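You operate a simulated robot arm through the tools that you are given. There is no shell and no other tool.

Carry out the task below with a simulated robot arm. There is one attempt and no reset: what you move stays moved.

JOB
Fetch the clips tin from the wall locker and lock up again.
Fine: tin on the free end of the door bench, door shut and locked, key in the key holder; the other tin stays. Set down upright: what you pick out. Where these are worked on the way, their far stop is far enough and under half their travel is too little: locker lock.

It is judged by the outcome, as a careful person would: the job done as asked, and still so three seconds after it is handed in. It fails if anything else is knocked over, pushed out of place, dropped, spilled or broken.

ROBOT AND FRAMES
A 7-joint arm with a three-finger gripper, fixed in place. Base frame: the origin is at the foot of the arm, x ahead of it, y to its left, z up; the work surface is at about z = 0.76. Units: m, rad, N and s.
Its first joint turns from -2.897 to 2.897 rad. Payload 2.69 kg.
Tool frame: the origin (TCP) lies between the finger pads and is the grasp point; the fingertips stand 0.03 m ahead of it; z points along the fingers, y is the line along which they close. Largest opening 0.128 m; the body of the gripper starts 0.117 m behind the TCP.
Orientation is told as [roll, pitch, yaw] about the base's x, y, z axes, in that order, counted from this pose: with the fingers straight down and closing along the base's y, the tool's x points along the base's -x, its y along +y and its z along -z.

CONTROLS
- The arm moves only by the tool send_rows. Its argument "deltas" is a list of rows, each a list of 3 entries, a list of its own where there are three numbers: the shift along the base's x, y, z in units of 400 mm (1.0 is 400 mm), then the turn, a rotation vector about the base's x, y, z in units of 45 degrees (1.0 is 45 degrees), then the finger opening in cm, from 0 to 12.8. In form: [[[dx, dy, dz], [wx, wy, wz], grip], ...]. A call has 1 to 20 rows; each row is the pose to reach, as a shift and turn from the pose commanded when the call began. A call with a number of a shift or a turn outside -1 to 1 is refused whole. A row lasts 0.2 s, in which the tool goes at most 0.05 m and 0.15 rad; a call with a longer step from one row to the next is refused whole, and so is a gripper value outside its range. A pose out of reach is approached as far as the arm can. The call stops where the force on the tool passes 60 N (or 10 N more than at its start, if that is more) or the arm is blocked; 0.2 s more then pass. The fingers move at their own pace and stop on an object; they squeeze with about 38 N. The grip force told is the motor's: it shows also when the fingers shut on nothing. Time passes only in rows, and 0.2 s behind the last, so rows that repeat a pose let the fingers close. The reply holds the time, the measured pose of the TCP, the force on the tool along the base axes, the opening and the grip force, in the units named above and with some noise, with the torque about the TCP (base axes, N m) and any sound that the robot's microphone picked up.
- Cameras (640 x 400 px; columns grow to the right, rows downward): "scene" is fixed at [0.0511, -0.6505, 1.8614]; the picture's right is [0.70, -0.71, 0.00], its down [-0.43, -0.42, -0.80] and it looks along [0.57, 0.56, -0.60] (base axes); focal length 334 px, centre (320, 200). "wrist" rides on the gripper at [0.058, 0.054, -0.131] in the tool frame; the picture's right is [-0.68, 0.74, 0.00], its down [-0.62, -0.56, -0.55] and it looks along [-0.40, -0.37, 0.84] (tool axes); focal length 234 px, centre (320, 200). There is no depth. A picture from a camera that has moved, and an enlarged one, comes with that camera's place and axes in the base frame and with its lens.
- capture(camera): a new picture of that camera. No time passes.
- move_column(by): slides the trunk up (or, below 0, down) by that many m; the arm rides with it, the base frame stays. It gives what a move gives, with no picture.
- inspect(camera, box): a new picture of the part [left, top, right, bottom] of that camera's present view, enlarged. No time passes.
- job_done(): hands the job in; it is judged then, once.

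Nothing tells you positions but the pictures and the camera data. Unless the task says otherwise, let go and move clear before handing in.

The tools are called after "Emit:" by a JSON object that holds its "name" and its "arguments". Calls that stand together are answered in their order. send_rows: Moves the arm, as the interface text tells. Its arguments: {"type":"object","properties":{"deltas":{"type":"array"}},"required":["deltas"]} The other tools are called the same way: move_column (by) slides the trunk up or down; capture (camera) takes a picture; inspect (camera, box) takes an enlarged picture of a part of a camera's view; job_done () hands the job in.

At the start:

```text
time_s: 0.0
position: [0.5115, 0.3863, 1.397]
tool_rot: [-0.002, 0.0, 0.0]
ft_force: [-0.3, -1.0, -0.1]
wrist_torque: [0.05, 0.0, 0.0]
opening: 0.128
gripper_force: 0.0
trunk travel left (down, up): [-0.2, 0.15]
```

scene: 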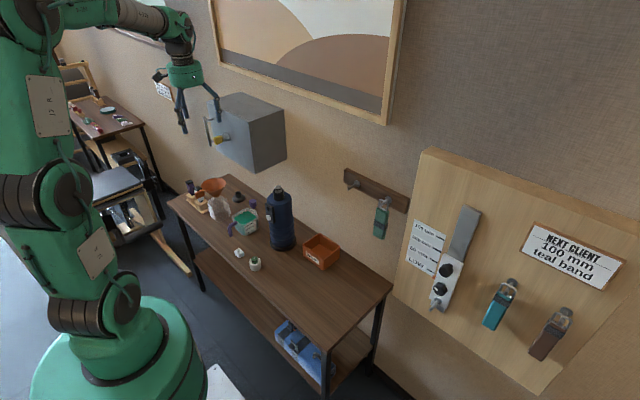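
wrist: 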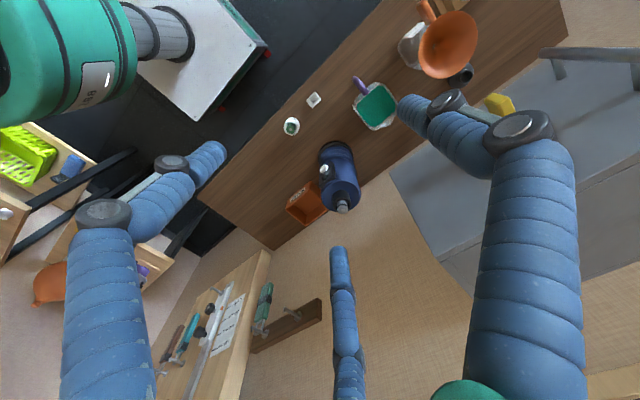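

I see a grey locker on the wall near the gripper, a bench below it, a key rack on the wall and a tool board to the right. I'll take closer looks before moving anything.

Emit:
{"name": "inspect", "arguments": {"camera": "scene", "box": [150, 60, 310, 180]}}

Emit:
{"name": "inspect", "arguments": {"camera": "scene", "box": [160, 160, 400, 310]}}

Emit:
{"name": "inspect", "arguments": {"camera": "scene", "box": [330, 150, 640, 344]}}

Emit:
{"name": "inspect", "arguments": {"camera": "scene", "box": [30, 0, 230, 125]}}

Emit:
{"name": "inspect", "arguments": {"camera": "wrist", "box": [380, 0, 640, 163]}}

```text
3.33 times, centred on (230, 120) of scene
camera zoom: at [0.0511, -0.6505, 1.8614], right [0.7, -0.71, 0.0], down [-0.43, -0.42, -0.8], along [0.57, 0.56, -0.6], focal length 1115 px, centre (620, 467)
```

zoom: 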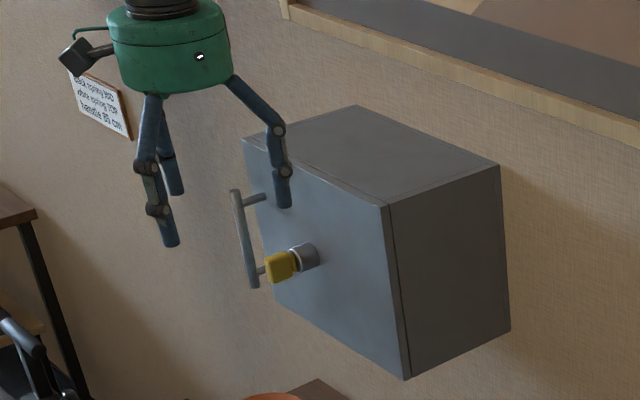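

```text
2.67 times, centred on (280, 235) of scene
camera zoom: at [0.0511, -0.6505, 1.8614], right [0.7, -0.71, 0.0], down [-0.43, -0.42, -0.8], along [0.57, 0.56, -0.6], focal length 892 px, centre (427, 107)
```

zoom: 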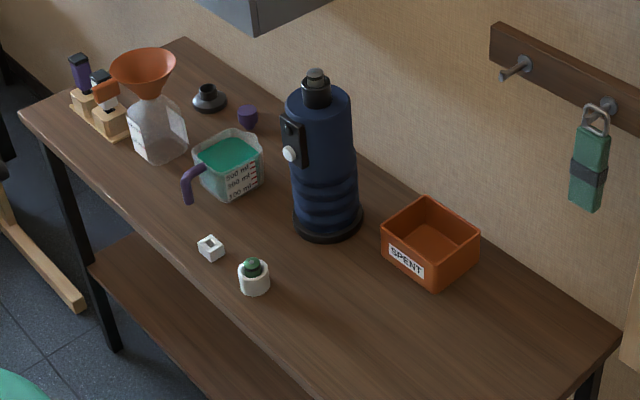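

```text
2.06 times, centred on (485, 247) of scene
camera zoom: at [0.0511, -0.6505, 1.8614], right [0.7, -0.71, 0.0], down [-0.43, -0.42, -0.8], along [0.57, 0.56, -0.6], focal length 690 px, centre (-20, 103)
```

zoom: 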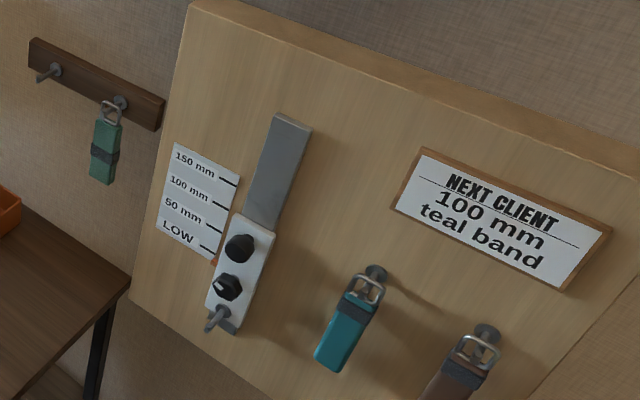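

```text
3.20 times, centred on (130, 62) of scene
camera zoom: at [0.0511, -0.6505, 1.8614], right [0.7, -0.71, 0.0], down [-0.43, -0.42, -0.8], along [0.57, 0.56, -0.6], focal length 1070 px, centre (928, 640)
```

zoom: 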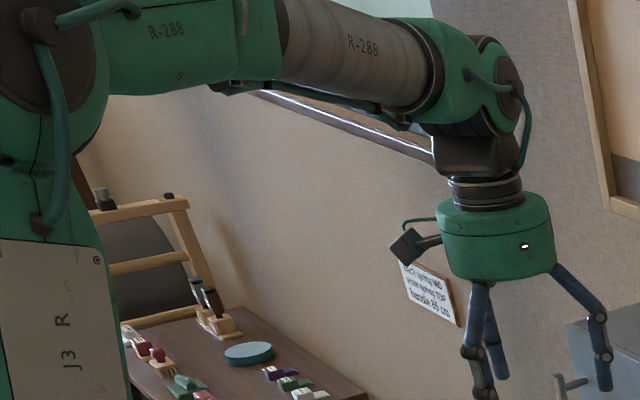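

```text
2.45 times, centred on (510, 82) of wrist
camera zoom: at [0.4549, 0.4401, 1.5268], right [0.68, 0.74, 0.0], down [0.62, -0.56, 0.55], along [0.4, -0.37, -0.84], focal length 575 px, centre (-146, 491)
```

zoom: 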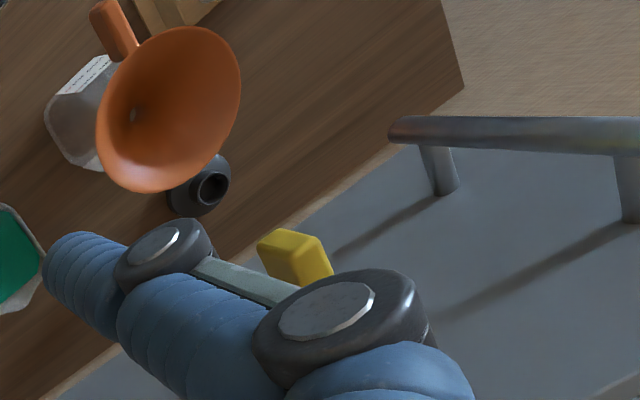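

The locker hangs on the wall at about x = 0.9, with a yellow key or knob in its lock. I still need to find the key holder and the door bench, so I'm zooming in further.

Emit:
{"name": "inspect", "arguments": {"camera": "scene", "box": [195, 110, 245, 150]}}

Emit:
{"name": "inspect", "arguments": {"camera": "scene", "box": [225, 235, 275, 275]}}

Emit:
{"name": "inspect", "arguments": {"camera": "scene", "box": [335, 160, 415, 250]}}

Emit:
{"name": "inspect", "arguments": {"camera": "scene", "box": [150, 70, 190, 105]}}

Emit:
{"name": "inspect", "arguments": {"camera": "scene", "box": [50, 50, 170, 150]}}

Emit:
{"name": "inspect", "arguments": {"camera": "wrist", "box": [0, 100, 200, 320]}}

Emit:
{"name": "inspect", "arguments": {"camera": "wrist", "box": [140, 0, 340, 130]}}

Emit:
{"name": "inspect", "arguments": {"camera": "scene", "box": [250, 300, 350, 390]}}

```text
10.00 times, centred on (220, 130) of scene
camera zoom: at [0.0511, -0.6505, 1.8614], right [0.7, -0.71, 0.0], down [-0.43, -0.42, -0.8], along [0.57, 0.56, -0.6], focal length 3345 px, centre (1320, 900)
```

zoom: 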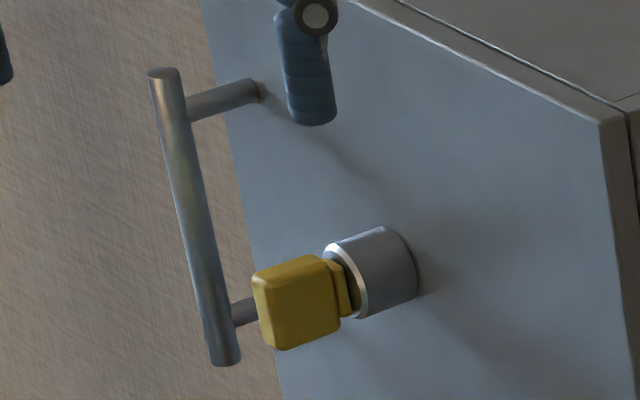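

```text
10.00 times, centred on (250, 255) of scene
camera zoom: at [0.0511, -0.6505, 1.8614], right [0.7, -0.71, 0.0], down [-0.43, -0.42, -0.8], along [0.57, 0.56, -0.6], focal length 3345 px, centre (1020, -350)
```

zoom: 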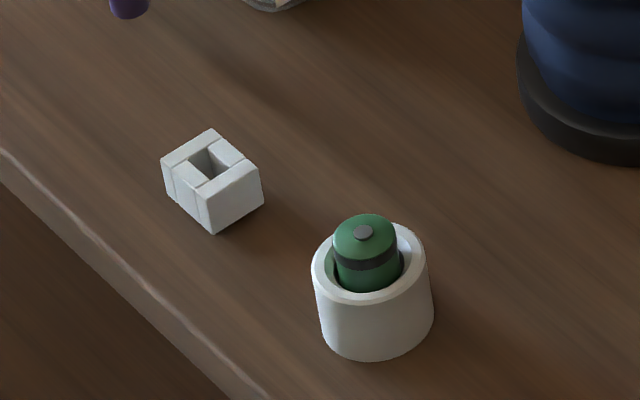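

```text
4.44 times, centred on (375, 205) of scene
camera zoom: at [0.0511, -0.6505, 1.8614], right [0.7, -0.71, 0.0], down [-0.43, -0.42, -0.8], along [0.57, 0.56, -0.6], focal length 1486 px, centre (76, 178)
```

zoom: 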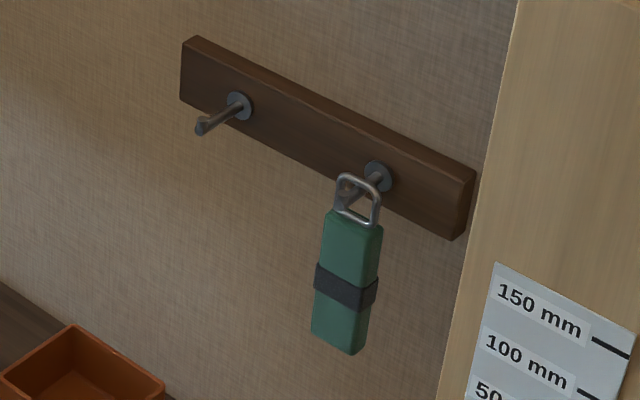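

```text
11.43 times, centred on (170, 88) of scene
camera zoom: at [0.0511, -0.6505, 1.8614], right [0.7, -0.71, 0.0], down [-0.43, -0.42, -0.8], along [0.57, 0.56, -0.6], focal length 3822 px, centre (2034, 1486)
```

zoom: 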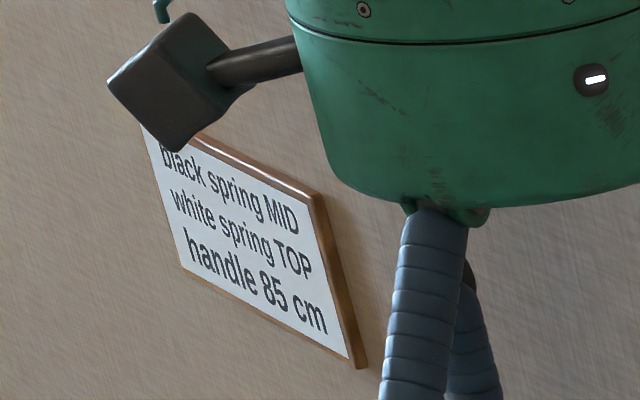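

```text
4.00 times, centred on (110, 100) of scene
camera zoom: at [0.0511, -0.6505, 1.8614], right [0.7, -0.71, 0.0], down [-0.43, -0.42, -0.8], along [0.57, 0.56, -0.6], focal length 1338 px, centre (1160, 600)
```

zoom: 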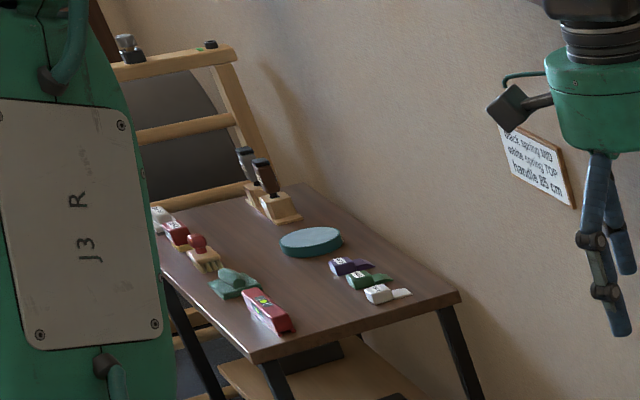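

```text
1.82 times, centred on (100, 210) of wrist
camera zoom: at [0.4549, 0.4401, 1.5268], right [0.68, 0.74, 0.0], down [0.62, -0.56, 0.55], along [0.4, -0.37, -0.84], focal length 426 px, centre (720, 182)
```

zoom: 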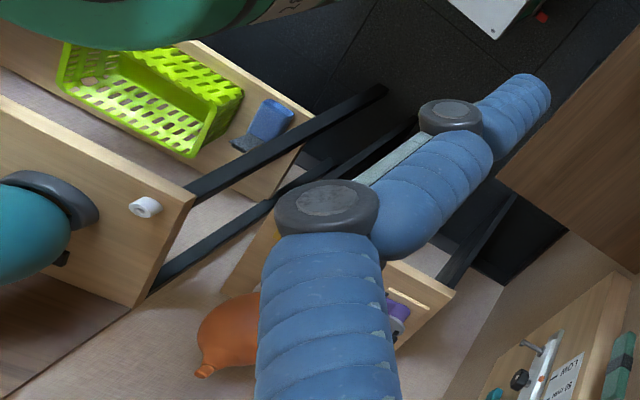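

```text
3.08 times, centred on (240, 65) of wrist
camera zoom: at [0.4549, 0.4401, 1.5268], right [0.68, 0.74, 0.0], down [0.62, -0.56, 0.55], along [0.4, -0.37, -0.84], focal length 720 px, centre (566, 615)
```

zoom: 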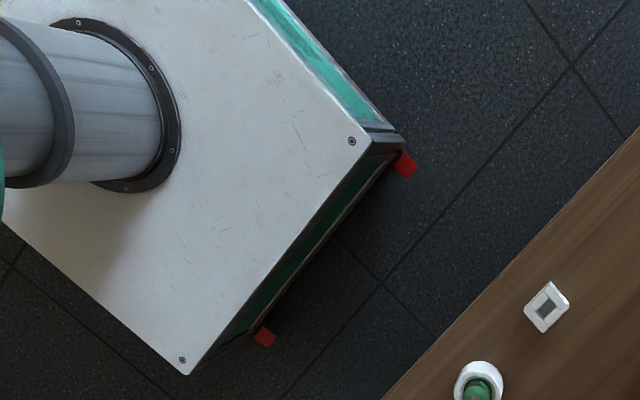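

```text
4.44 times, centred on (300, 345) of scene
camera zoom: at [0.0511, -0.6505, 1.8614], right [0.7, -0.71, 0.0], down [-0.43, -0.42, -0.8], along [0.57, 0.56, -0.6], focal length 1486 px, centre (409, -444)
```

zoom: 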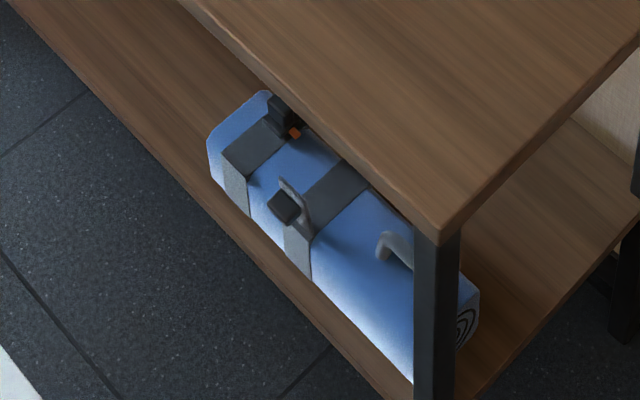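

The locker spans roughly y = 0.39 to 0.71, z = 1.09 to 1.33, with its door face at x ≈ 0.73. The handle is at the left (y ≈ 0.66) and the hinge at the right. I'll back off and tilt the gripper to look around with the wrist camera.

Emit:
{"name": "send_rows", "arguments": {"deltas": [[[-0.08, 0, 0], [0, -0.17, 0], 12.8], [[-0.16, 0, 0], [0, -0.34, 0], 12.8], [[-0.24, 0, 0], [0, -0.51, 0], 12.8], [[-0.3, 0, 0], [0, -0.68, 0], 12.8], [[-0.3, 0, 0], [0, -0.85, 0], 12.8], [[-0.3, 0, 0], [0, -1.0, 0], 12.8]]}}

Emit:
{"name": "capture", "arguments": {"camera": "wrist"}}

Emit:
{"name": "capture", "arguments": {"camera": "scene"}}

```text
time_s: 1.4
position: [0.3936, 0.3873, 1.3967]
tool_rot: [-0.001, -0.787, 0.004]
ft_force: [-0.1, 0.1, 0.1]
wrist_torque: [0.02, -0.01, -0.04]
opening: 0.128
gripper_force: 0.0
trunk travel left (down, up): [-0.2, 0.15]
```

```text
taken
camera wrist: at [0.2597, 0.4414, 1.4467], right [0.48, 0.74, 0.48], down [0.05, -0.57, 0.82], along [0.88, -0.37, -0.3], focal length 234 px, centre (320, 200)
```

wrist: 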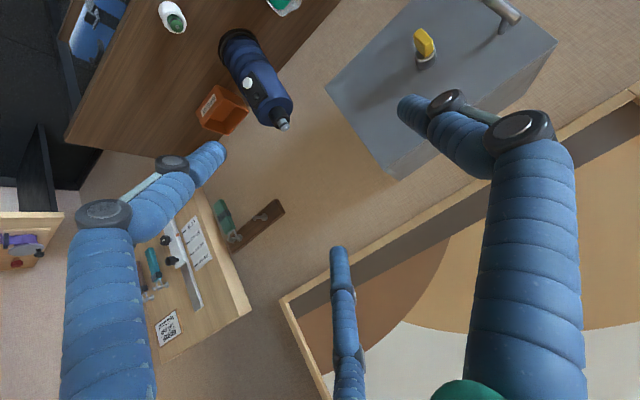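

```text
taken
```

scene: 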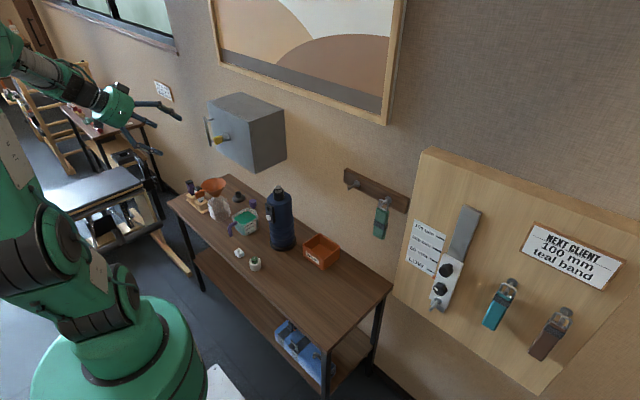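

I'm turning the gripper to look along the room for the door and any other benches.

Emit:
{"name": "send_rows", "arguments": {"deltas": [[[0, 0, 0.0], [0, 0, 0.18], 12.8], [[0, 0, 0], [0, 0, 0.36], 12.8], [[0, 0, 0], [0, 0, 0.54], 12.8], [[0, 0, 0], [0, 0, 0.72], 12.8], [[0, 0, 0], [0, 0, 0.9], 12.8], [[0, 0, 0], [0, 0, 1.0], 12.8]]}}

Emit:
{"name": "capture", "arguments": {"camera": "wrist"}}

Emit:
{"name": "inspect", "arguments": {"camera": "scene", "box": [0, 0, 170, 110]}}

```text
time_s: 2.8
position: [0.394, 0.3863, 1.3969]
tool_rot: [0.0, -0.788, 0.786]
ft_force: [0.1, -0.1, 0.3]
wrist_torque: [-0.01, -0.01, 0.01]
opening: 0.1282
gripper_force: 0.1
trunk travel left (down, up): [-0.2, 0.15]
```

```text
taken
camera wrist: at [0.2616, 0.3302, 1.4484], right [-0.18, 0.86, 0.48], down [0.43, -0.37, 0.82], along [0.88, 0.36, -0.3], focal length 234 px, centre (320, 200)
```

wrist: 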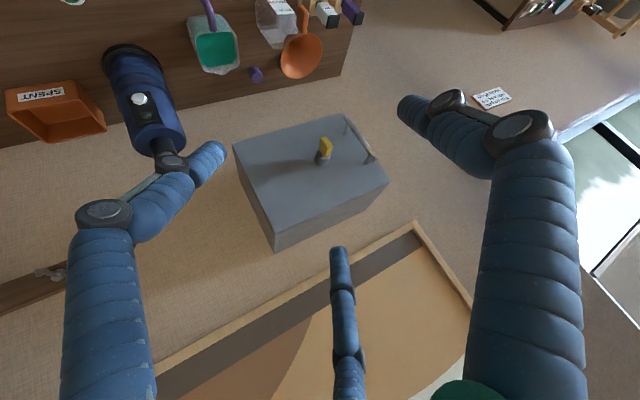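

```text
3.64 times, centred on (85, 55) of scene
camera zoom: at [0.0511, -0.6505, 1.8614], right [0.7, -0.71, 0.0], down [-0.43, -0.42, -0.8], along [0.57, 0.56, -0.6], focal length 1216 px, centre (1174, 727)
```

zoom: 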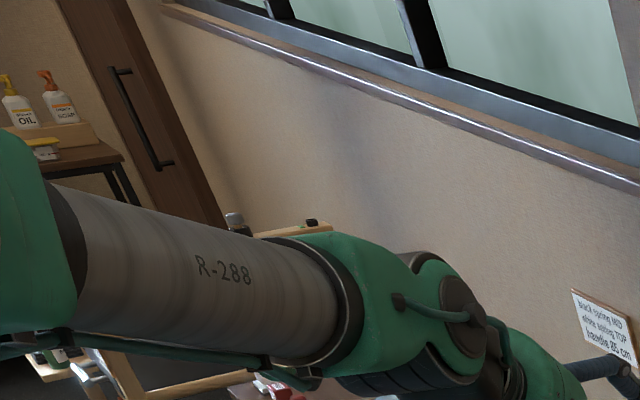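

Emit:
{"name": "send_rows", "arguments": {"deltas": [[[0, 0, 0.0], [0, 0, 0.18], 12.8], [[0, 0, 0], [0, 0, 0.36], 12.8], [[0, 0, 0], [0, 0, 0.54], 12.8], [[0, 0, 0], [0, 0, 0.72], 12.8], [[0, 0, 0], [0, 0, 0.9], 12.8], [[0, 0, 0], [0, 0, 1.0], 12.8]]}}

Emit:
{"name": "capture", "arguments": {"camera": "wrist"}}

```text
time_s: 4.2
position: [0.392, 0.3859, 1.3955]
tool_rot: [-0.002, -0.785, 1.573]
ft_force: [-0.4, 0.8, 0.3]
wrist_torque: [-0.03, 0.03, -0.02]
opening: 0.128
gripper_force: 0.2
trunk travel left (down, up): [-0.2, 0.15]
```

```text
taken
camera wrist: at [0.3402, 0.2524, 1.4467], right [-0.74, 0.48, 0.48], down [0.57, 0.05, 0.82], along [0.37, 0.88, -0.31], focal length 234 px, centre (320, 200)
```

wrist: 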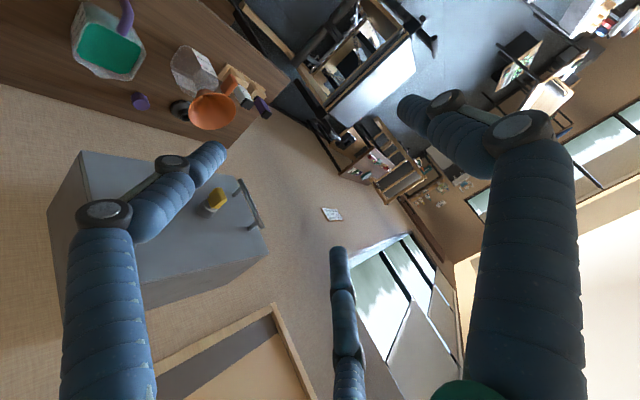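

Emit:
{"name": "send_rows", "arguments": {"deltas": [[[0, -0.1, 0.0], [0, 0, -0.18], 12.8], [[0, -0.2, 0], [0, 0, -0.36], 12.8], [[0, -0.3, 0], [0, 0, -0.54], 12.8], [[0, -0.4, 0], [0, 0, -0.72], 12.8], [[0, -0.5, 0], [0, 0, -0.9], 12.8], [[0, -0.55, 0], [0, 0, -1.0], 12.8]]}}

Emit:
{"name": "send_rows", "arguments": {"deltas": [[[0, -0.1, 0.0], [0, 0, -0.18], 12.8], [[0, -0.2, 0], [0, 0, -0.36], 12.8], [[0, -0.3, 0], [0, 0, -0.54], 12.8], [[0, -0.4, 0], [0, 0, -0.72], 12.8], [[0, -0.5, 0], [0, 0, -0.9], 12.8], [[0, -0.55, 0], [0, 0, -1.0], 12.8]]}}

Emit:
{"name": "send_rows", "arguments": {"deltas": [[[0, -0.1, 0.0], [0, 0, -0.18], 12.8], [[0, -0.2, 0], [0, 0, -0.36], 12.8], [[0, -0.2, 0], [0, 0, -0.54], 12.8], [[0, -0.2, 0], [0, 0, -0.72], 12.8], [[0, -0.2, 0], [0, 0, -0.9], 12.8], [[0, -0.2, 0], [0, 0, -1.0], 12.8]]}}

Emit:
{"name": "capture", "arguments": {"camera": "wrist"}}

```text
time_s: 5.6
position: [0.3933, 0.1663, 1.3946]
tool_rot: [-0.001, -0.785, 0.784]
ft_force: [-0.4, -0.4, 0.1]
wrist_torque: [0.02, 0.0, 0.01]
opening: 0.1279
gripper_force: 0.1
trunk travel left (down, up): [-0.2, 0.15]
```

```text
time_s: 7.0
position: [0.393, -0.0554, 1.3942]
tool_rot: [-0.002, -0.785, 0.0]
ft_force: [-0.5, -0.1, -0.1]
wrist_torque: [0.01, 0.0, -0.02]
opening: 0.1279
gripper_force: 0.1
trunk travel left (down, up): [-0.2, 0.15]
```

```text
time_s: 8.4
position: [0.3954, -0.1349, 1.3946]
tool_rot: [-0.001, -0.786, -0.784]
ft_force: [0.9, 0.2, -0.5]
wrist_torque: [-0.02, 0.03, 0.0]
opening: 0.1279
gripper_force: 0.1
trunk travel left (down, up): [-0.2, 0.15]
```

```text
taken
camera wrist: at [0.3386, -0.0017, 1.4458], right [0.86, 0.18, 0.48], down [-0.37, -0.43, 0.82], along [0.36, -0.88, -0.3], focal length 234 px, centre (320, 200)
```

wrist: 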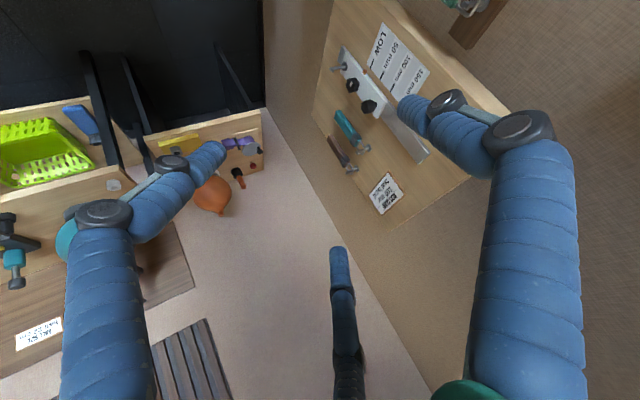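

Emit:
{"name": "send_rows", "arguments": {"deltas": [[[0, 0.05, 0.0], [0, 0, -0.18], 12.8], [[0, 0.1, 0], [0, 0, -0.36], 12.8], [[0, 0.15, 0], [0, 0, -0.54], 12.8], [[0, 0.2, 0], [0, 0, -0.72], 12.8], [[0, 0.2, 0], [0, 0, -0.9], 12.8], [[0, 0.2, 0], [0, 0, -1.0], 12.8]]}}

Emit:
{"name": "capture", "arguments": {"camera": "wrist"}}

Emit:
{"name": "capture", "arguments": {"camera": "scene"}}

```text
time_s: 9.8
position: [0.3932, -0.054, 1.3962]
tool_rot: [-0.002, -0.785, -1.57]
ft_force: [0.5, 0.3, 0.5]
wrist_torque: [0.01, -0.02, -0.03]
opening: 0.1282
gripper_force: 0.0
trunk travel left (down, up): [-0.2, 0.15]
```

```text
taken
camera wrist: at [0.447, 0.0797, 1.4473], right [0.74, -0.48, 0.48], down [-0.57, -0.05, 0.82], along [-0.37, -0.88, -0.3], focal length 234 px, centre (320, 200)
```

wrist: 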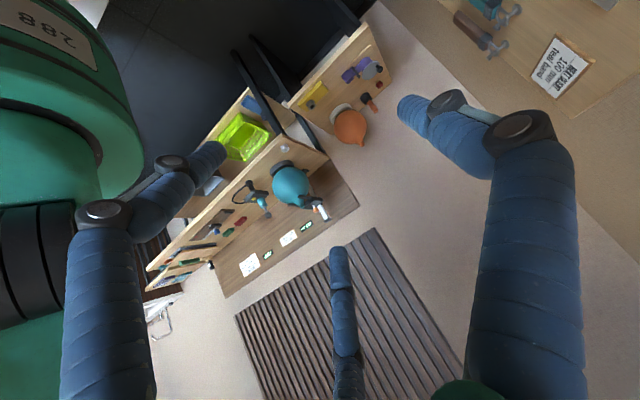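

```text
taken
```

scene: 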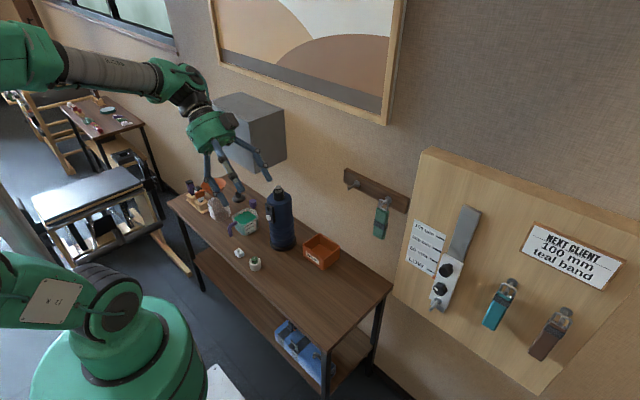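

Emit:
{"name": "inspect", "arguments": {"camera": "wrist", "box": [140, 20, 400, 310]}}

Emit:
{"name": "inspect", "arguments": {"camera": "wrist", "box": [220, 20, 400, 140]}}

Emit:
{"name": "inspect", "arguments": {"camera": "wrist", "box": [140, 180, 360, 310]}}

```text
1.38 times, centred on (270, 165) of wrist
camera zoom: at [0.447, 0.0797, 1.4473], right [0.74, -0.48, 0.48], down [-0.57, -0.05, 0.82], along [-0.37, -0.88, -0.3], focal length 323 px, centre (389, 248)
```

zoom: 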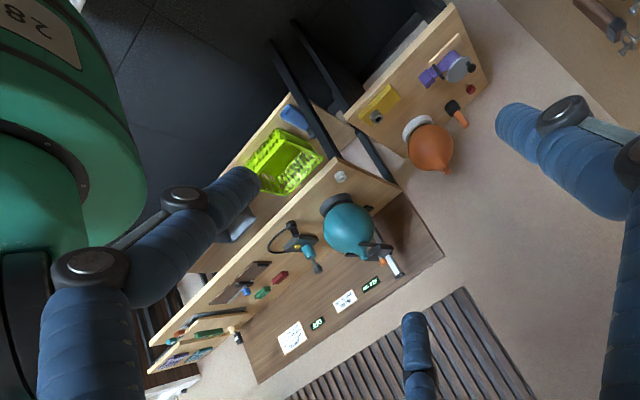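

```text
3.33 times, centred on (310, 80) of wrist
camera zoom: at [0.447, 0.0797, 1.4473], right [0.74, -0.48, 0.48], down [-0.57, -0.05, 0.82], along [-0.37, -0.88, -0.3], focal length 781 px, centre (353, 600)
```

zoom: 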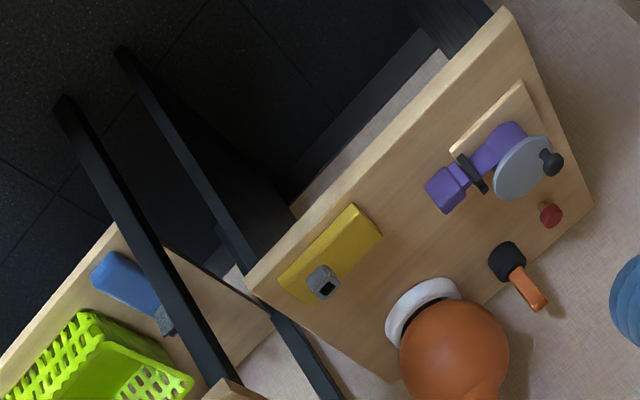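

```text
2.91 times, centred on (250, 245) of wrist
camera zoom: at [0.447, 0.0797, 1.4473], right [0.74, -0.48, 0.48], down [-0.57, -0.05, 0.82], along [-0.37, -0.88, -0.3], focal length 681 px, centre (524, 69)
```

zoom: 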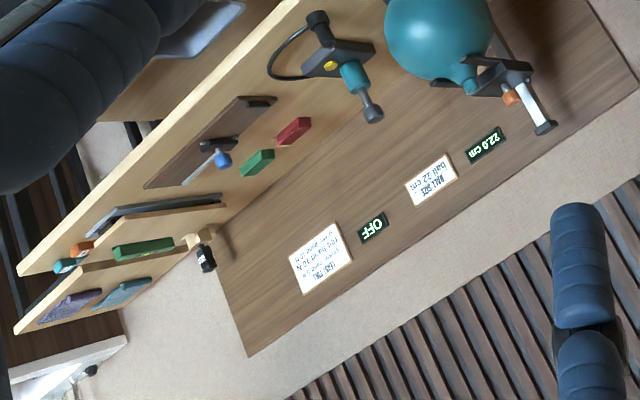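

Emit:
{"name": "send_rows", "arguments": {"deltas": [[[0, 0.0, 0.0], [0, 0, -0.18], 12.8], [[0, 0, 0], [0, 0, -0.36], 12.8], [[0, 0, 0], [0, 0, -0.54], 12.8], [[0, 0, 0], [0, 0, -0.72], 12.8], [[0, 0, 0], [0, 0, -0.9], 12.8], [[0, 0, 0], [0, 0, -1.0], 12.8]]}}

Emit:
{"name": "capture", "arguments": {"camera": "wrist"}}

```text
time_s: 11.2
position: [0.3923, -0.0528, 1.3969]
tool_rot: [0.0, -0.785, -2.358]
ft_force: [-0.5, -0.2, -0.5]
wrist_torque: [-0.03, -0.01, -0.02]
opening: 0.1279
gripper_force: 0.0
trunk travel left (down, up): [-0.2, 0.15]
```

```text
taken
camera wrist: at [0.5258, 0.0038, 1.4476], right [0.18, -0.86, 0.48], down [-0.43, 0.37, 0.82], along [-0.88, -0.36, -0.31], focal length 234 px, centre (320, 200)
```

wrist: 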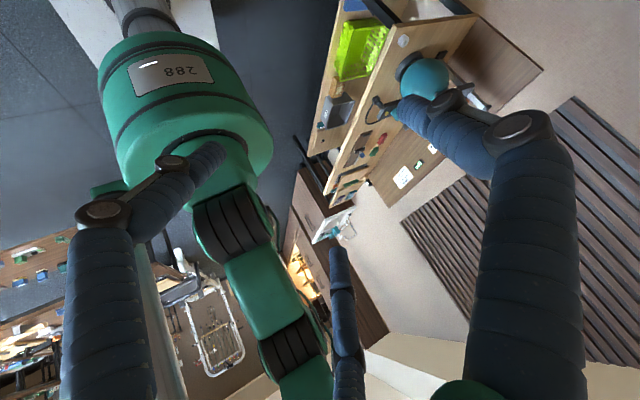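

Emit:
{"name": "send_rows", "arguments": {"deltas": [[[0, 0.0, 0.0], [0, 0, -0.18], 12.8], [[0, 0, 0], [0, 0, -0.36], 12.8], [[0, 0, 0], [0, 0, -0.54], 12.8], [[0, 0, 0], [0, 0, -0.72], 12.8], [[0, 0, 0], [0, 0, -0.9], 12.8], [[0, 0, 0], [0, 0, -1.0], 12.8]]}}

Emit:
{"name": "capture", "arguments": {"camera": "wrist"}}

```text
time_s: 12.6
position: [0.3911, -0.0664, 1.3974]
tool_rot: [-0.009, -0.783, -3.131]
ft_force: [-1.1, -0.8, 1.6]
wrist_torque: [0.03, -0.14, -0.04]
opening: 0.1277
gripper_force: 0.0
out of reach, approached as far as the arm can: row 6
trunk travel left (down, up): [-0.2, 0.15]
```

```text
taken
camera wrist: at [0.5264, -0.1205, 1.4482], right [-0.48, -0.74, 0.47], down [-0.05, 0.56, 0.83], along [-0.88, 0.37, -0.31], focal length 234 px, centre (320, 200)
```

wrist: 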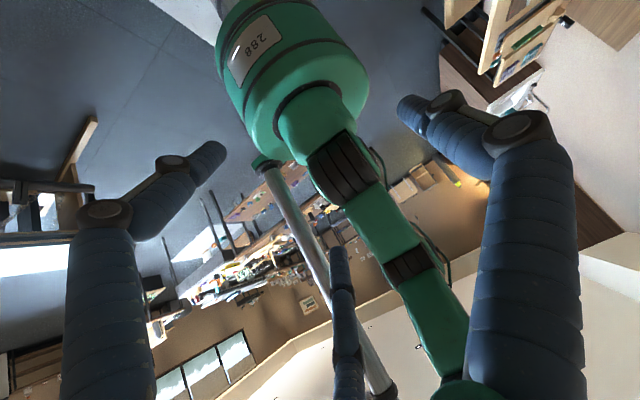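

Emit:
{"name": "inspect", "arguments": {"camera": "wrist", "box": [130, 150, 350, 400]}}

Emit:
{"name": "inspect", "arguments": {"camera": "wrist", "box": [360, 0, 640, 250]}}

Emit:
{"name": "inspect", "arguments": {"camera": "wrist", "box": [0, 100, 200, 400]}}

```text
1.60 times, centred on (240, 275) of wrist
camera zoom: at [0.5264, -0.1205, 1.4482], right [-0.48, -0.74, 0.47], down [-0.05, 0.56, 0.83], along [-0.88, 0.37, -0.31], focal length 375 px, centre (448, 80)
```

zoom: 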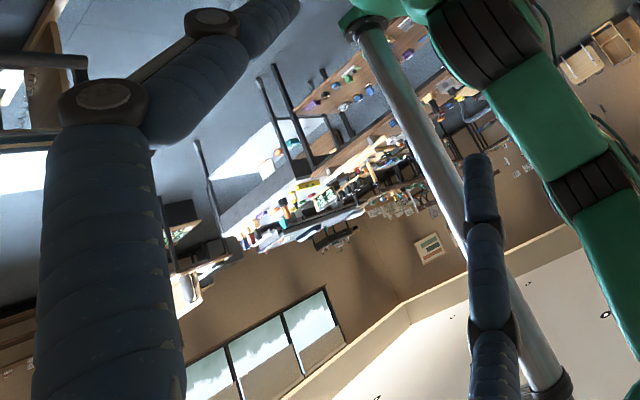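

```text
1.60 times, centred on (500, 125) of wrist
camera zoom: at [0.5264, -0.1205, 1.4482], right [-0.48, -0.74, 0.47], down [-0.05, 0.56, 0.83], along [-0.88, 0.37, -0.31], focal length 375 px, centre (32, 320)
```

zoom: 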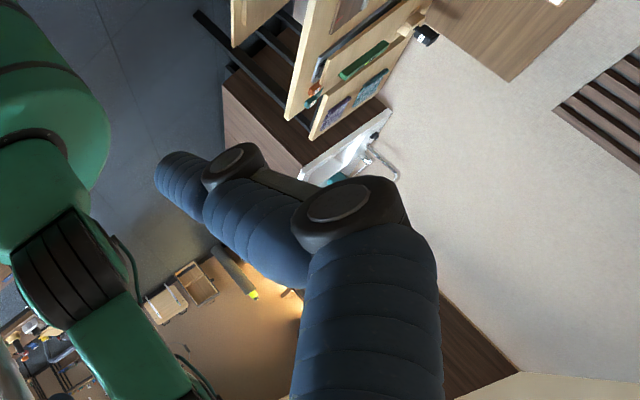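

```text
1.33 times, centred on (100, 250) of wrist
camera zoom: at [0.5264, -0.1205, 1.4482], right [-0.48, -0.74, 0.47], down [-0.05, 0.56, 0.83], along [-0.88, 0.37, -0.31], focal length 312 px, centre (613, 133)
```

zoom: 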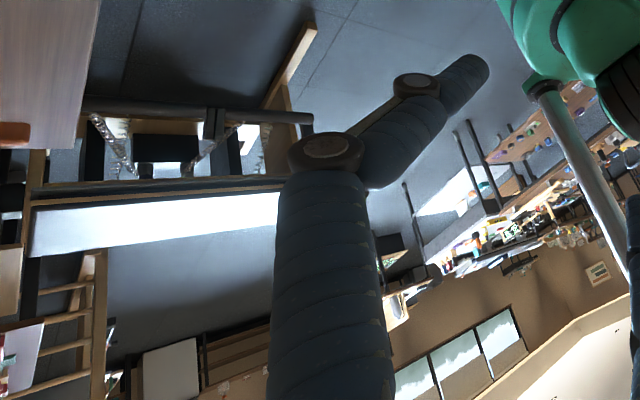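

Emit:
{"name": "send_rows", "arguments": {"deltas": [[[0, 0.0, 0.0], [0, 0, 0.18], 12.8], [[0, 0, 0], [0, 0, 0.36], 12.8], [[0, 0, 0], [0, 0, 0.54], 12.8], [[0, 0, 0], [0, 0, 0.7], 12.8]]}}

Emit:
{"name": "capture", "arguments": {"camera": "wrist"}}

Emit:
{"name": "inspect", "arguments": {"camera": "wrist", "box": [270, 140, 430, 360]}}

Emit:
{"name": "inspect", "arguments": {"camera": "wrist", "box": [0, 200, 280, 400]}}

Emit:
{"name": "inspect", "arguments": {"camera": "wrist", "box": [290, 0, 550, 220]}}

```text
time_s: 13.6
position: [0.3887, -0.0652, 1.3965]
tool_rot: [0.001, -0.786, -2.59]
ft_force: [-0.6, 0.7, 0.5]
wrist_torque: [-0.01, 0.04, -0.04]
opening: 0.1283
gripper_force: 0.1
trunk travel left (down, up): [-0.2, 0.15]
```

```text
taken
camera wrist: at [0.5335, -0.0403, 1.4477], right [-0.02, -0.88, 0.48], down [-0.34, 0.46, 0.82], along [-0.94, -0.14, -0.31], focal length 234 px, centre (320, 200)
```

wrist: 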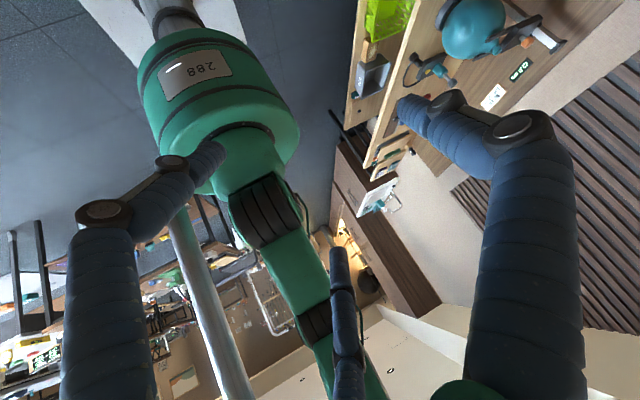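

```text
1.82 times, centred on (350, 250) of wrist
camera zoom: at [0.5335, -0.0403, 1.4477], right [-0.02, -0.88, 0.48], down [-0.34, 0.46, 0.82], along [-0.94, -0.14, -0.31], focal length 426 px, centre (266, 109)
```

zoom: 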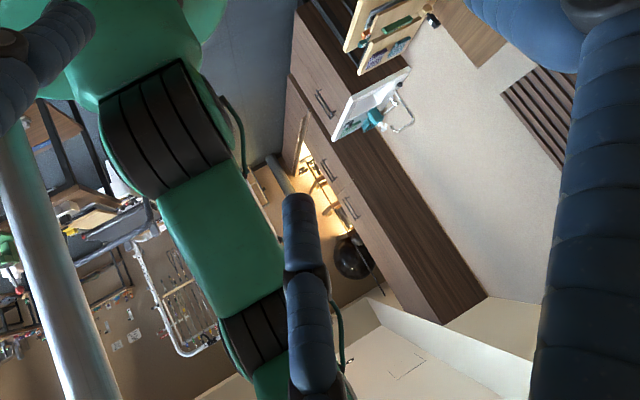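

```text
2.00 times, centred on (140, 300) of wrist
camera zoom: at [0.5335, -0.0403, 1.4477], right [-0.02, -0.88, 0.48], down [-0.34, 0.46, 0.82], along [-0.94, -0.14, -0.31], focal length 468 px, centre (680, 0)
```

zoom: 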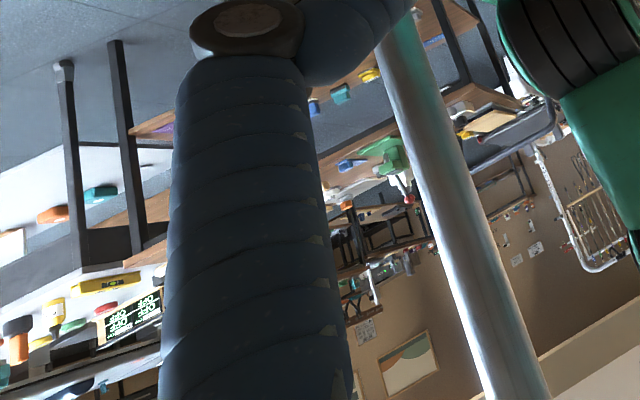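

```text
1.82 times, centred on (420, 110) of wrist
camera zoom: at [0.5335, -0.0403, 1.4477], right [-0.02, -0.88, 0.48], down [-0.34, 0.46, 0.82], along [-0.94, -0.14, -0.31], focal length 426 px, centre (138, 364)
```

zoom: 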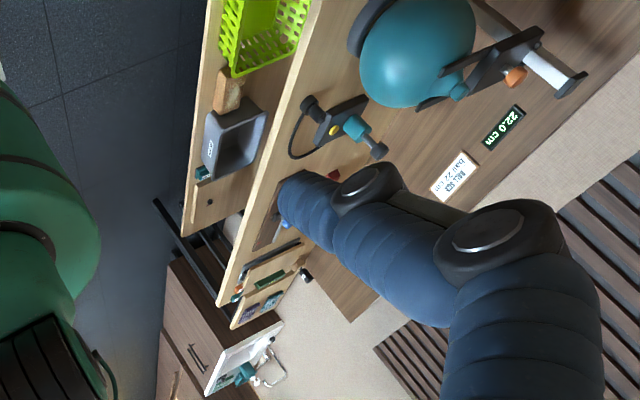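

The room door (dark panel with a black pull) is at the far +y end, so the bench below the locker is the one on the door side. Its right end, at low y, is free. The white slotted block on the bench (≈ 0.545, 0.34) looks like the key holder, and the yellow part looks like the key in the lock. Next I turn back and view the lock up close.

Emit:
{"name": "send_rows", "arguments": {"deltas": [[[0, 0.05, 0.0], [0, 0, 0.18], 12.8], [[0, 0.1, 0], [0, 0, 0.36], 12.8], [[0, 0.15, 0], [0, 0, 0.54], 12.8], [[0, 0.2, 0], [0, 0, 0.72], 12.8], [[0, 0.25, 0], [0, 0, 0.9], 12.8], [[0, 0.3, 0], [0, 0, 1.0], 12.8]]}}

Emit:
{"name": "send_rows", "arguments": {"deltas": [[[0, 0.1, 0.0], [0, 0, 0.18], 12.8], [[0, 0.2, 0], [0, 0, 0.36], 12.8], [[0, 0.3, 0], [0, 0, 0.54], 12.8], [[0, 0.4, 0], [0, 0, 0.72], 12.8], [[0, 0.5, 0], [0, 0, 0.9], 12.8], [[0, 0.55, 0], [0, 0, 1.0], 12.8]]}}

Emit:
{"name": "send_rows", "arguments": {"deltas": [[[0, 0.1, -0.05], [0, 0, 0.18], 12.8], [[0, 0.2, -0.1], [0, 0, 0.36], 12.8], [[0, 0.3, -0.15], [0, 0, 0.54], 12.8], [[0, 0.4, -0.2], [0, 0, 0.72], 12.8], [[0, 0.5, -0.25], [0, 0, 0.9], 12.8], [[0, 0.6, -0.3], [0, 0, 1.0], 12.8]]}}

Emit:
{"name": "send_rows", "arguments": {"deltas": [[[0, 0.08, -0.08], [0, 0, 0.15], 12.8], [[0, 0.16, -0.16], [0, 0, 0.297], 12.8], [[0, 0.25, -0.2], [0, 0, 0.297], 12.8], [[0, 0.25, -0.3], [0, 0, 0.297], 12.8], [[0, 0.25, -0.38], [0, 0, 0.297], 12.8]]}}

Emit:
{"name": "send_rows", "arguments": {"deltas": [[[0, 0, 0], [0, -0.18, 0], 12.8], [[0, 0, 0], [0, -0.36, 0], 12.8], [[0, 0, 0], [0, -0.54, 0], 12.8], [[0, 0, 0], [0, -0.72, 0], 12.8], [[0, 0, 0], [0, -0.9, 0], 12.8], [[0, 0, 0], [0, -1.0, 0], 12.8]]}}

Emit:
{"name": "capture", "arguments": {"camera": "wrist"}}

Emit:
{"name": "capture", "arguments": {"camera": "scene"}}

```text
time_s: 15.0
position: [0.3909, 0.0531, 1.3967]
tool_rot: [0.001, -0.786, -1.805]
ft_force: [0.2, -0.7, -0.4]
wrist_torque: [0.01, -0.03, 0.02]
opening: 0.1278
gripper_force: 0.0
trunk travel left (down, up): [-0.2, 0.15]
```

```text
time_s: 16.4
position: [0.3904, 0.2745, 1.3961]
tool_rot: [-0.001, -0.785, -1.017]
ft_force: [0.0, 0.6, -0.2]
wrist_torque: [-0.02, 0.0, -0.02]
opening: 0.1282
gripper_force: 0.0
trunk travel left (down, up): [-0.2, 0.15]
```

```text
time_s: 17.8
position: [0.3913, 0.5151, 1.2766]
tool_rot: [0.001, -0.787, -0.233]
ft_force: [0.8, -0.4, 0.0]
wrist_torque: [0.01, -0.03, 0.0]
opening: 0.1282
gripper_force: 0.1
trunk travel left (down, up): [-0.2, 0.15]
```

```text
time_s: 19.0
position: [0.3936, 0.6152, 1.1246]
tool_rot: [0.002, -0.784, -0.001]
ft_force: [0.7, 0.5, -0.3]
wrist_torque: [0.01, 0.04, -0.01]
opening: 0.1281
gripper_force: 0.0
trunk travel left (down, up): [-0.2, 0.15]
```

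```text
time_s: 20.4
position: [0.3906, 0.6144, 1.1247]
tool_rot: [2.202, -1.571, -2.203]
ft_force: [0.4, 0.2, 0.4]
wrist_torque: [-0.02, 0.02, -0.01]
opening: 0.1279
gripper_force: 0.0
trunk travel left (down, up): [-0.2, 0.15]
```

```text
taken
camera wrist: at [0.2608, 0.669, 1.0655], right [0.0, 0.74, 0.68], down [-0.55, -0.57, 0.61], along [0.84, -0.37, 0.4], focal length 234 px, centre (320, 200)
```

wrist: 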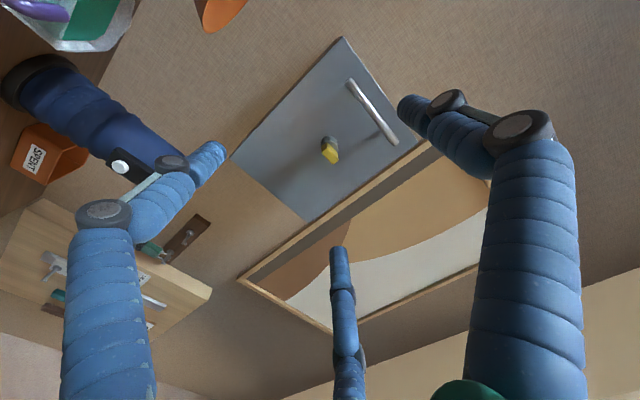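

```text
taken
```

scene: 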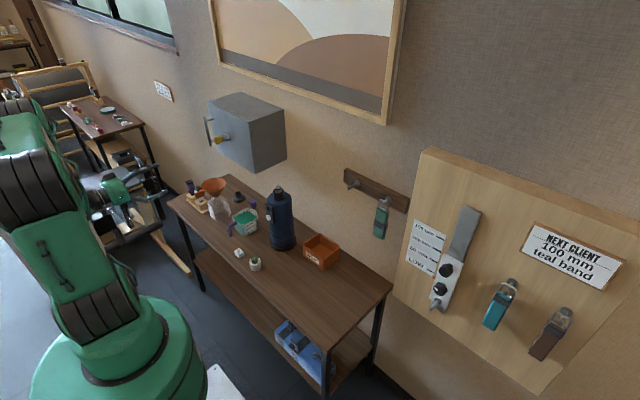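

The locker front, handle and yellow key are clear from here. The gripper looks like it has three fingers, so I'll close it in free space to see how the fingers actually come together.

Emit:
{"name": "send_rows", "arguments": {"deltas": [[[0, 0, 0], [0, 0, 0], 4], [[0, 0, 0], [0, 0, 0], 4], [[0, 0, 0], [0, 0, 0], 4]]}}

Emit:
{"name": "capture", "arguments": {"camera": "wrist"}}

Emit:
{"name": "inspect", "arguments": {"camera": "wrist", "box": [280, 110, 380, 180]}}

Emit:
{"name": "inspect", "arguments": {"camera": "scene", "box": [0, 60, 160, 260]}}

```text
time_s: 21.2
position: [0.3898, 0.6153, 1.1239]
tool_rot: [1.607, -1.569, -1.608]
ft_force: [-0.2, 0.6, 0.2]
wrist_torque: [0.02, 0.02, 0.0]
opening: 0.04
gripper_force: 0.1
trunk travel left (down, up): [-0.2, 0.15]
```

```text
taken
camera wrist: at [0.2608, 0.6686, 1.0653], right [0.0, 0.74, 0.68], down [-0.55, -0.57, 0.62], along [0.84, -0.37, 0.4], focal length 234 px, centre (320, 200)
```

wrist: 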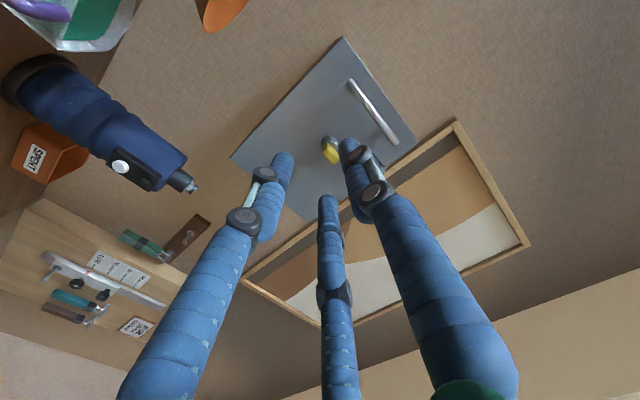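

```text
5.71 times, centred on (330, 145) of wrist
camera zoom: at [0.2608, 0.6686, 1.0653], right [0.0, 0.74, 0.68], down [-0.55, -0.57, 0.62], along [0.84, -0.37, 0.4], focal length 1338 px, centre (263, 514)
```

zoom: 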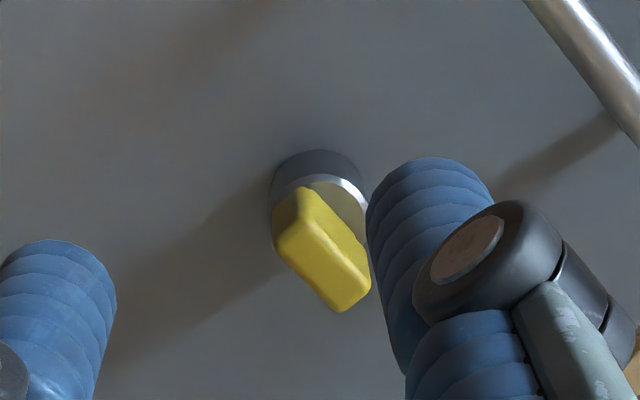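

```text
2.00 times, centred on (80, 160) of scene
camera zoom: at [0.0511, -0.6505, 1.8614], right [0.7, -0.71, 0.0], down [-0.43, -0.42, -0.8], along [0.57, 0.56, -0.6], focal length 669 px, centre (800, 280)
```

zoom: 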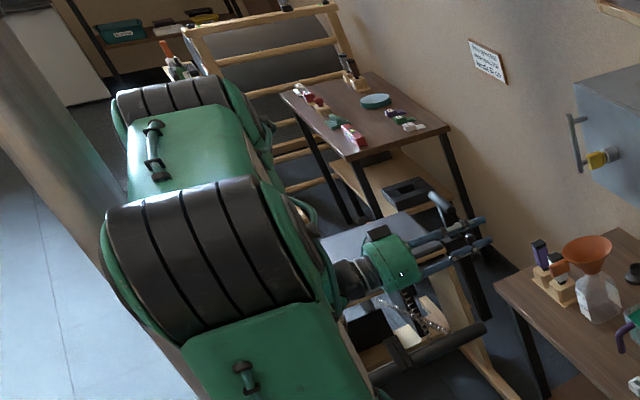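

The fingers close about the tool axis, so I'll trust the stated two-finger geometry. The key head is a flat vertical bow at about (0.671, 0.572, 1.203), around 14 mm thick along y. I'll move in front of it for a closer look.

Emit:
{"name": "send_rows", "arguments": {"deltas": [[[0.085, -0.022, 0.04], [0, 0, 0], 5], [[0.17, -0.044, 0.08], [0, 0, 0], 5], [[0.255, -0.066, 0.12], [0, 0, 0], 5], [[0.34, -0.088, 0.16], [0, 0, 0], 5], [[0.425, -0.1075, 0.1975], [0, 0, 0], 5], [[0.425, -0.1075, 0.1975], [0, 0, 0], 5]]}}

Emit:
{"name": "capture", "arguments": {"camera": "wrist"}}

Emit:
{"name": "inspect", "arguments": {"camera": "wrist", "box": [250, 80, 390, 190]}}

Emit:
{"name": "inspect", "arguments": {"camera": "scene", "box": [150, 90, 250, 170]}}

```text
time_s: 22.6
position: [0.5616, 0.5739, 1.204]
tool_rot: [1.123, -1.568, -1.124]
ft_force: [0.4, -0.8, -0.3]
wrist_torque: [0.03, 0.04, 0.02]
opening: 0.0499
gripper_force: 0.0
trunk travel left (down, up): [-0.2, 0.15]
```

```text
taken
camera wrist: at [0.4326, 0.6277, 1.1448], right [0.0, 0.74, 0.68], down [-0.55, -0.57, 0.62], along [0.84, -0.37, 0.4], focal length 234 px, centre (320, 200)
```

wrist: 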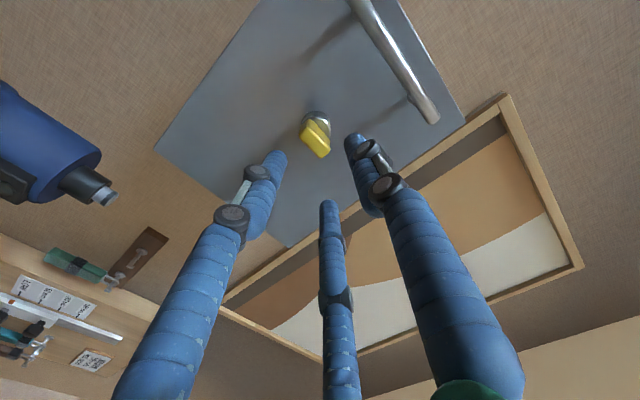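

```text
3.64 times, centred on (320, 135) of wrist
camera zoom: at [0.4326, 0.6277, 1.1448], right [0.0, 0.74, 0.68], down [-0.55, -0.57, 0.62], along [0.84, -0.37, 0.4], focal length 852 px, centre (320, 436)
```

zoom: 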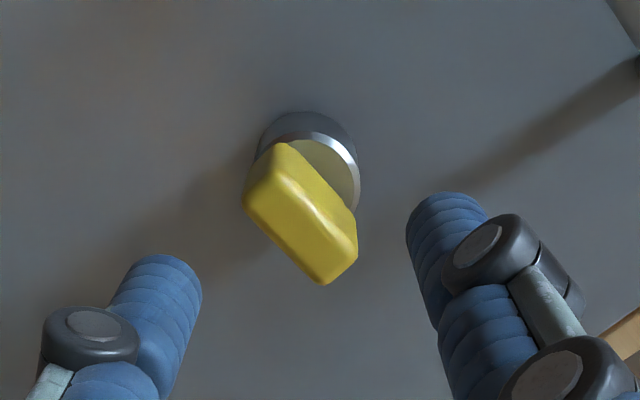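

```text
5.00 times, centred on (200, 130) of scene
camera zoom: at [0.0511, -0.6505, 1.8614], right [0.7, -0.71, 0.0], down [-0.43, -0.42, -0.8], along [0.57, 0.56, -0.6], focal length 1672 px, centre (920, 550)
```

zoom: 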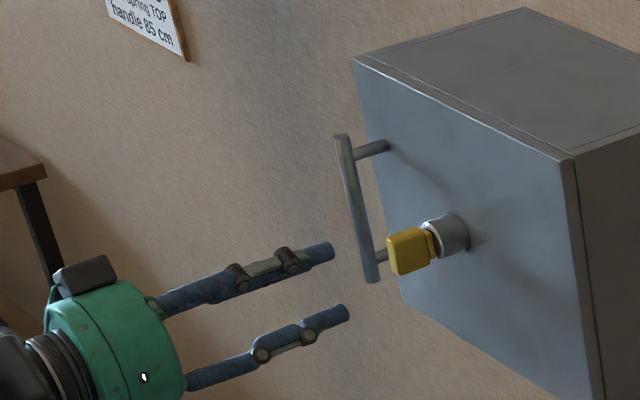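

The key axis is at about y = 0.573, z = 1.200, with the cylinder face near x = 0.697. I'll move in so the pads cover the key bow, then close.

Emit:
{"name": "send_rows", "arguments": {"deltas": [[[0.08, -0.003, -0.007], [0, 0, 0], 5], [[0.16, -0.003, -0.007], [0, 0, 0], 5], [[0.2, -0.003, -0.007], [0, 0, 0], 5], [[0.239, -0.003, -0.007], [0, 0, 0], 5], [[0.239, -0.003, -0.007], [0, 0, 0], 5]]}}

Emit:
{"name": "inspect", "arguments": {"camera": "wrist", "box": [250, 120, 410, 220]}}

Emit:
{"name": "inspect", "arguments": {"camera": "scene", "box": [180, 100, 260, 160]}}

```text
time_s: 23.8
position: [0.6557, 0.5697, 1.2017]
tool_rot: [1.36, -1.568, -1.361]
ft_force: [0.3, -1.1, -0.2]
wrist_torque: [0.04, -0.02, -0.02]
opening: 0.0499
gripper_force: 0.2
trunk travel left (down, up): [-0.2, 0.15]
```

```text
4.00 times, centred on (330, 170) of wrist
camera zoom: at [0.5259, 0.6233, 1.1431], right [0.0, 0.74, 0.68], down [-0.55, -0.57, 0.62], along [0.84, -0.37, 0.4], focal length 937 px, centre (280, 320)
```

zoom: 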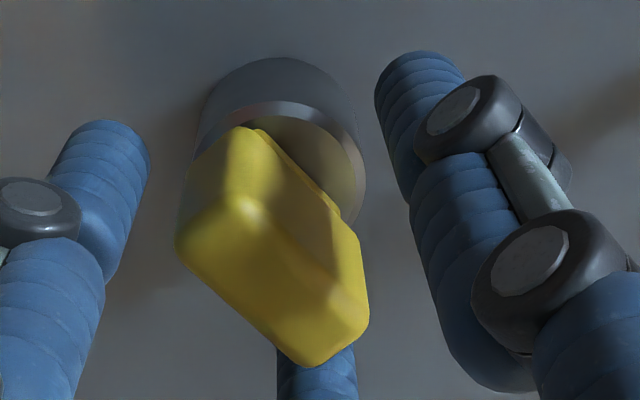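

```text
6.67 times, centred on (220, 130) of scene
camera zoom: at [0.0511, -0.6505, 1.8614], right [0.7, -0.71, 0.0], down [-0.43, -0.42, -0.8], along [0.57, 0.56, -0.6], focal length 2230 px, centre (987, 667)
```

zoom: 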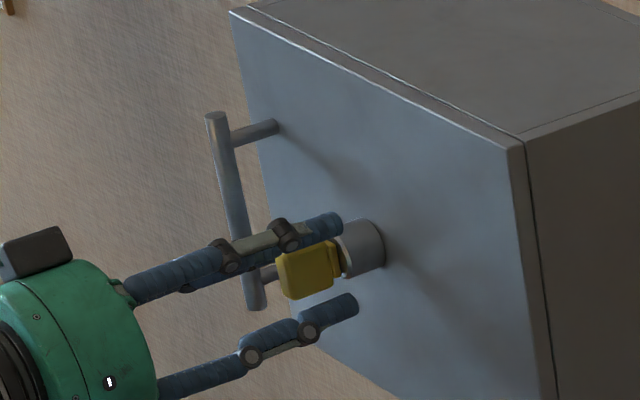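

Emit:
{"name": "send_rows", "arguments": {"deltas": [[[0, 0, 0], [0, 0, 0], 2.5], [[0, 0, 0], [0, 0, 0], 1.5], [[0, 0, 0], [0, 0, 0], 0.5], [[0, 0, 0], [0, 0, 0], 0], [[0, 0, 0], [0, 0, 0], 0]]}}

Emit:
{"name": "inspect", "arguments": {"camera": "wrist", "box": [250, 120, 410, 220]}}

```text
time_s: 25.0
position: [0.655, 0.5677, 1.1957]
tool_rot: [-0.544, -1.564, 0.54]
ft_force: [-5.9, -12.0, -27.1]
wrist_torque: [-0.01, 0.94, -0.4]
opening: 0.0191
gripper_force: 38.1
trunk travel left (down, up): [-0.2, 0.15]
```

```text
4.00 times, centred on (330, 170) of wrist
camera zoom: at [0.525, 0.6214, 1.1382], right [0.01, 0.74, 0.67], down [-0.55, -0.56, 0.62], along [0.84, -0.37, 0.4], focal length 937 px, centre (280, 320)
```

zoom: 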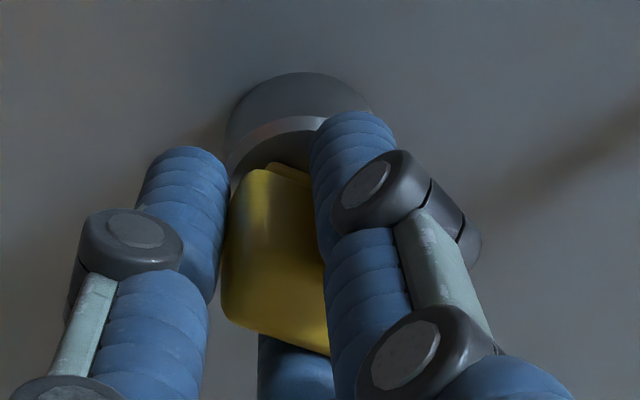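

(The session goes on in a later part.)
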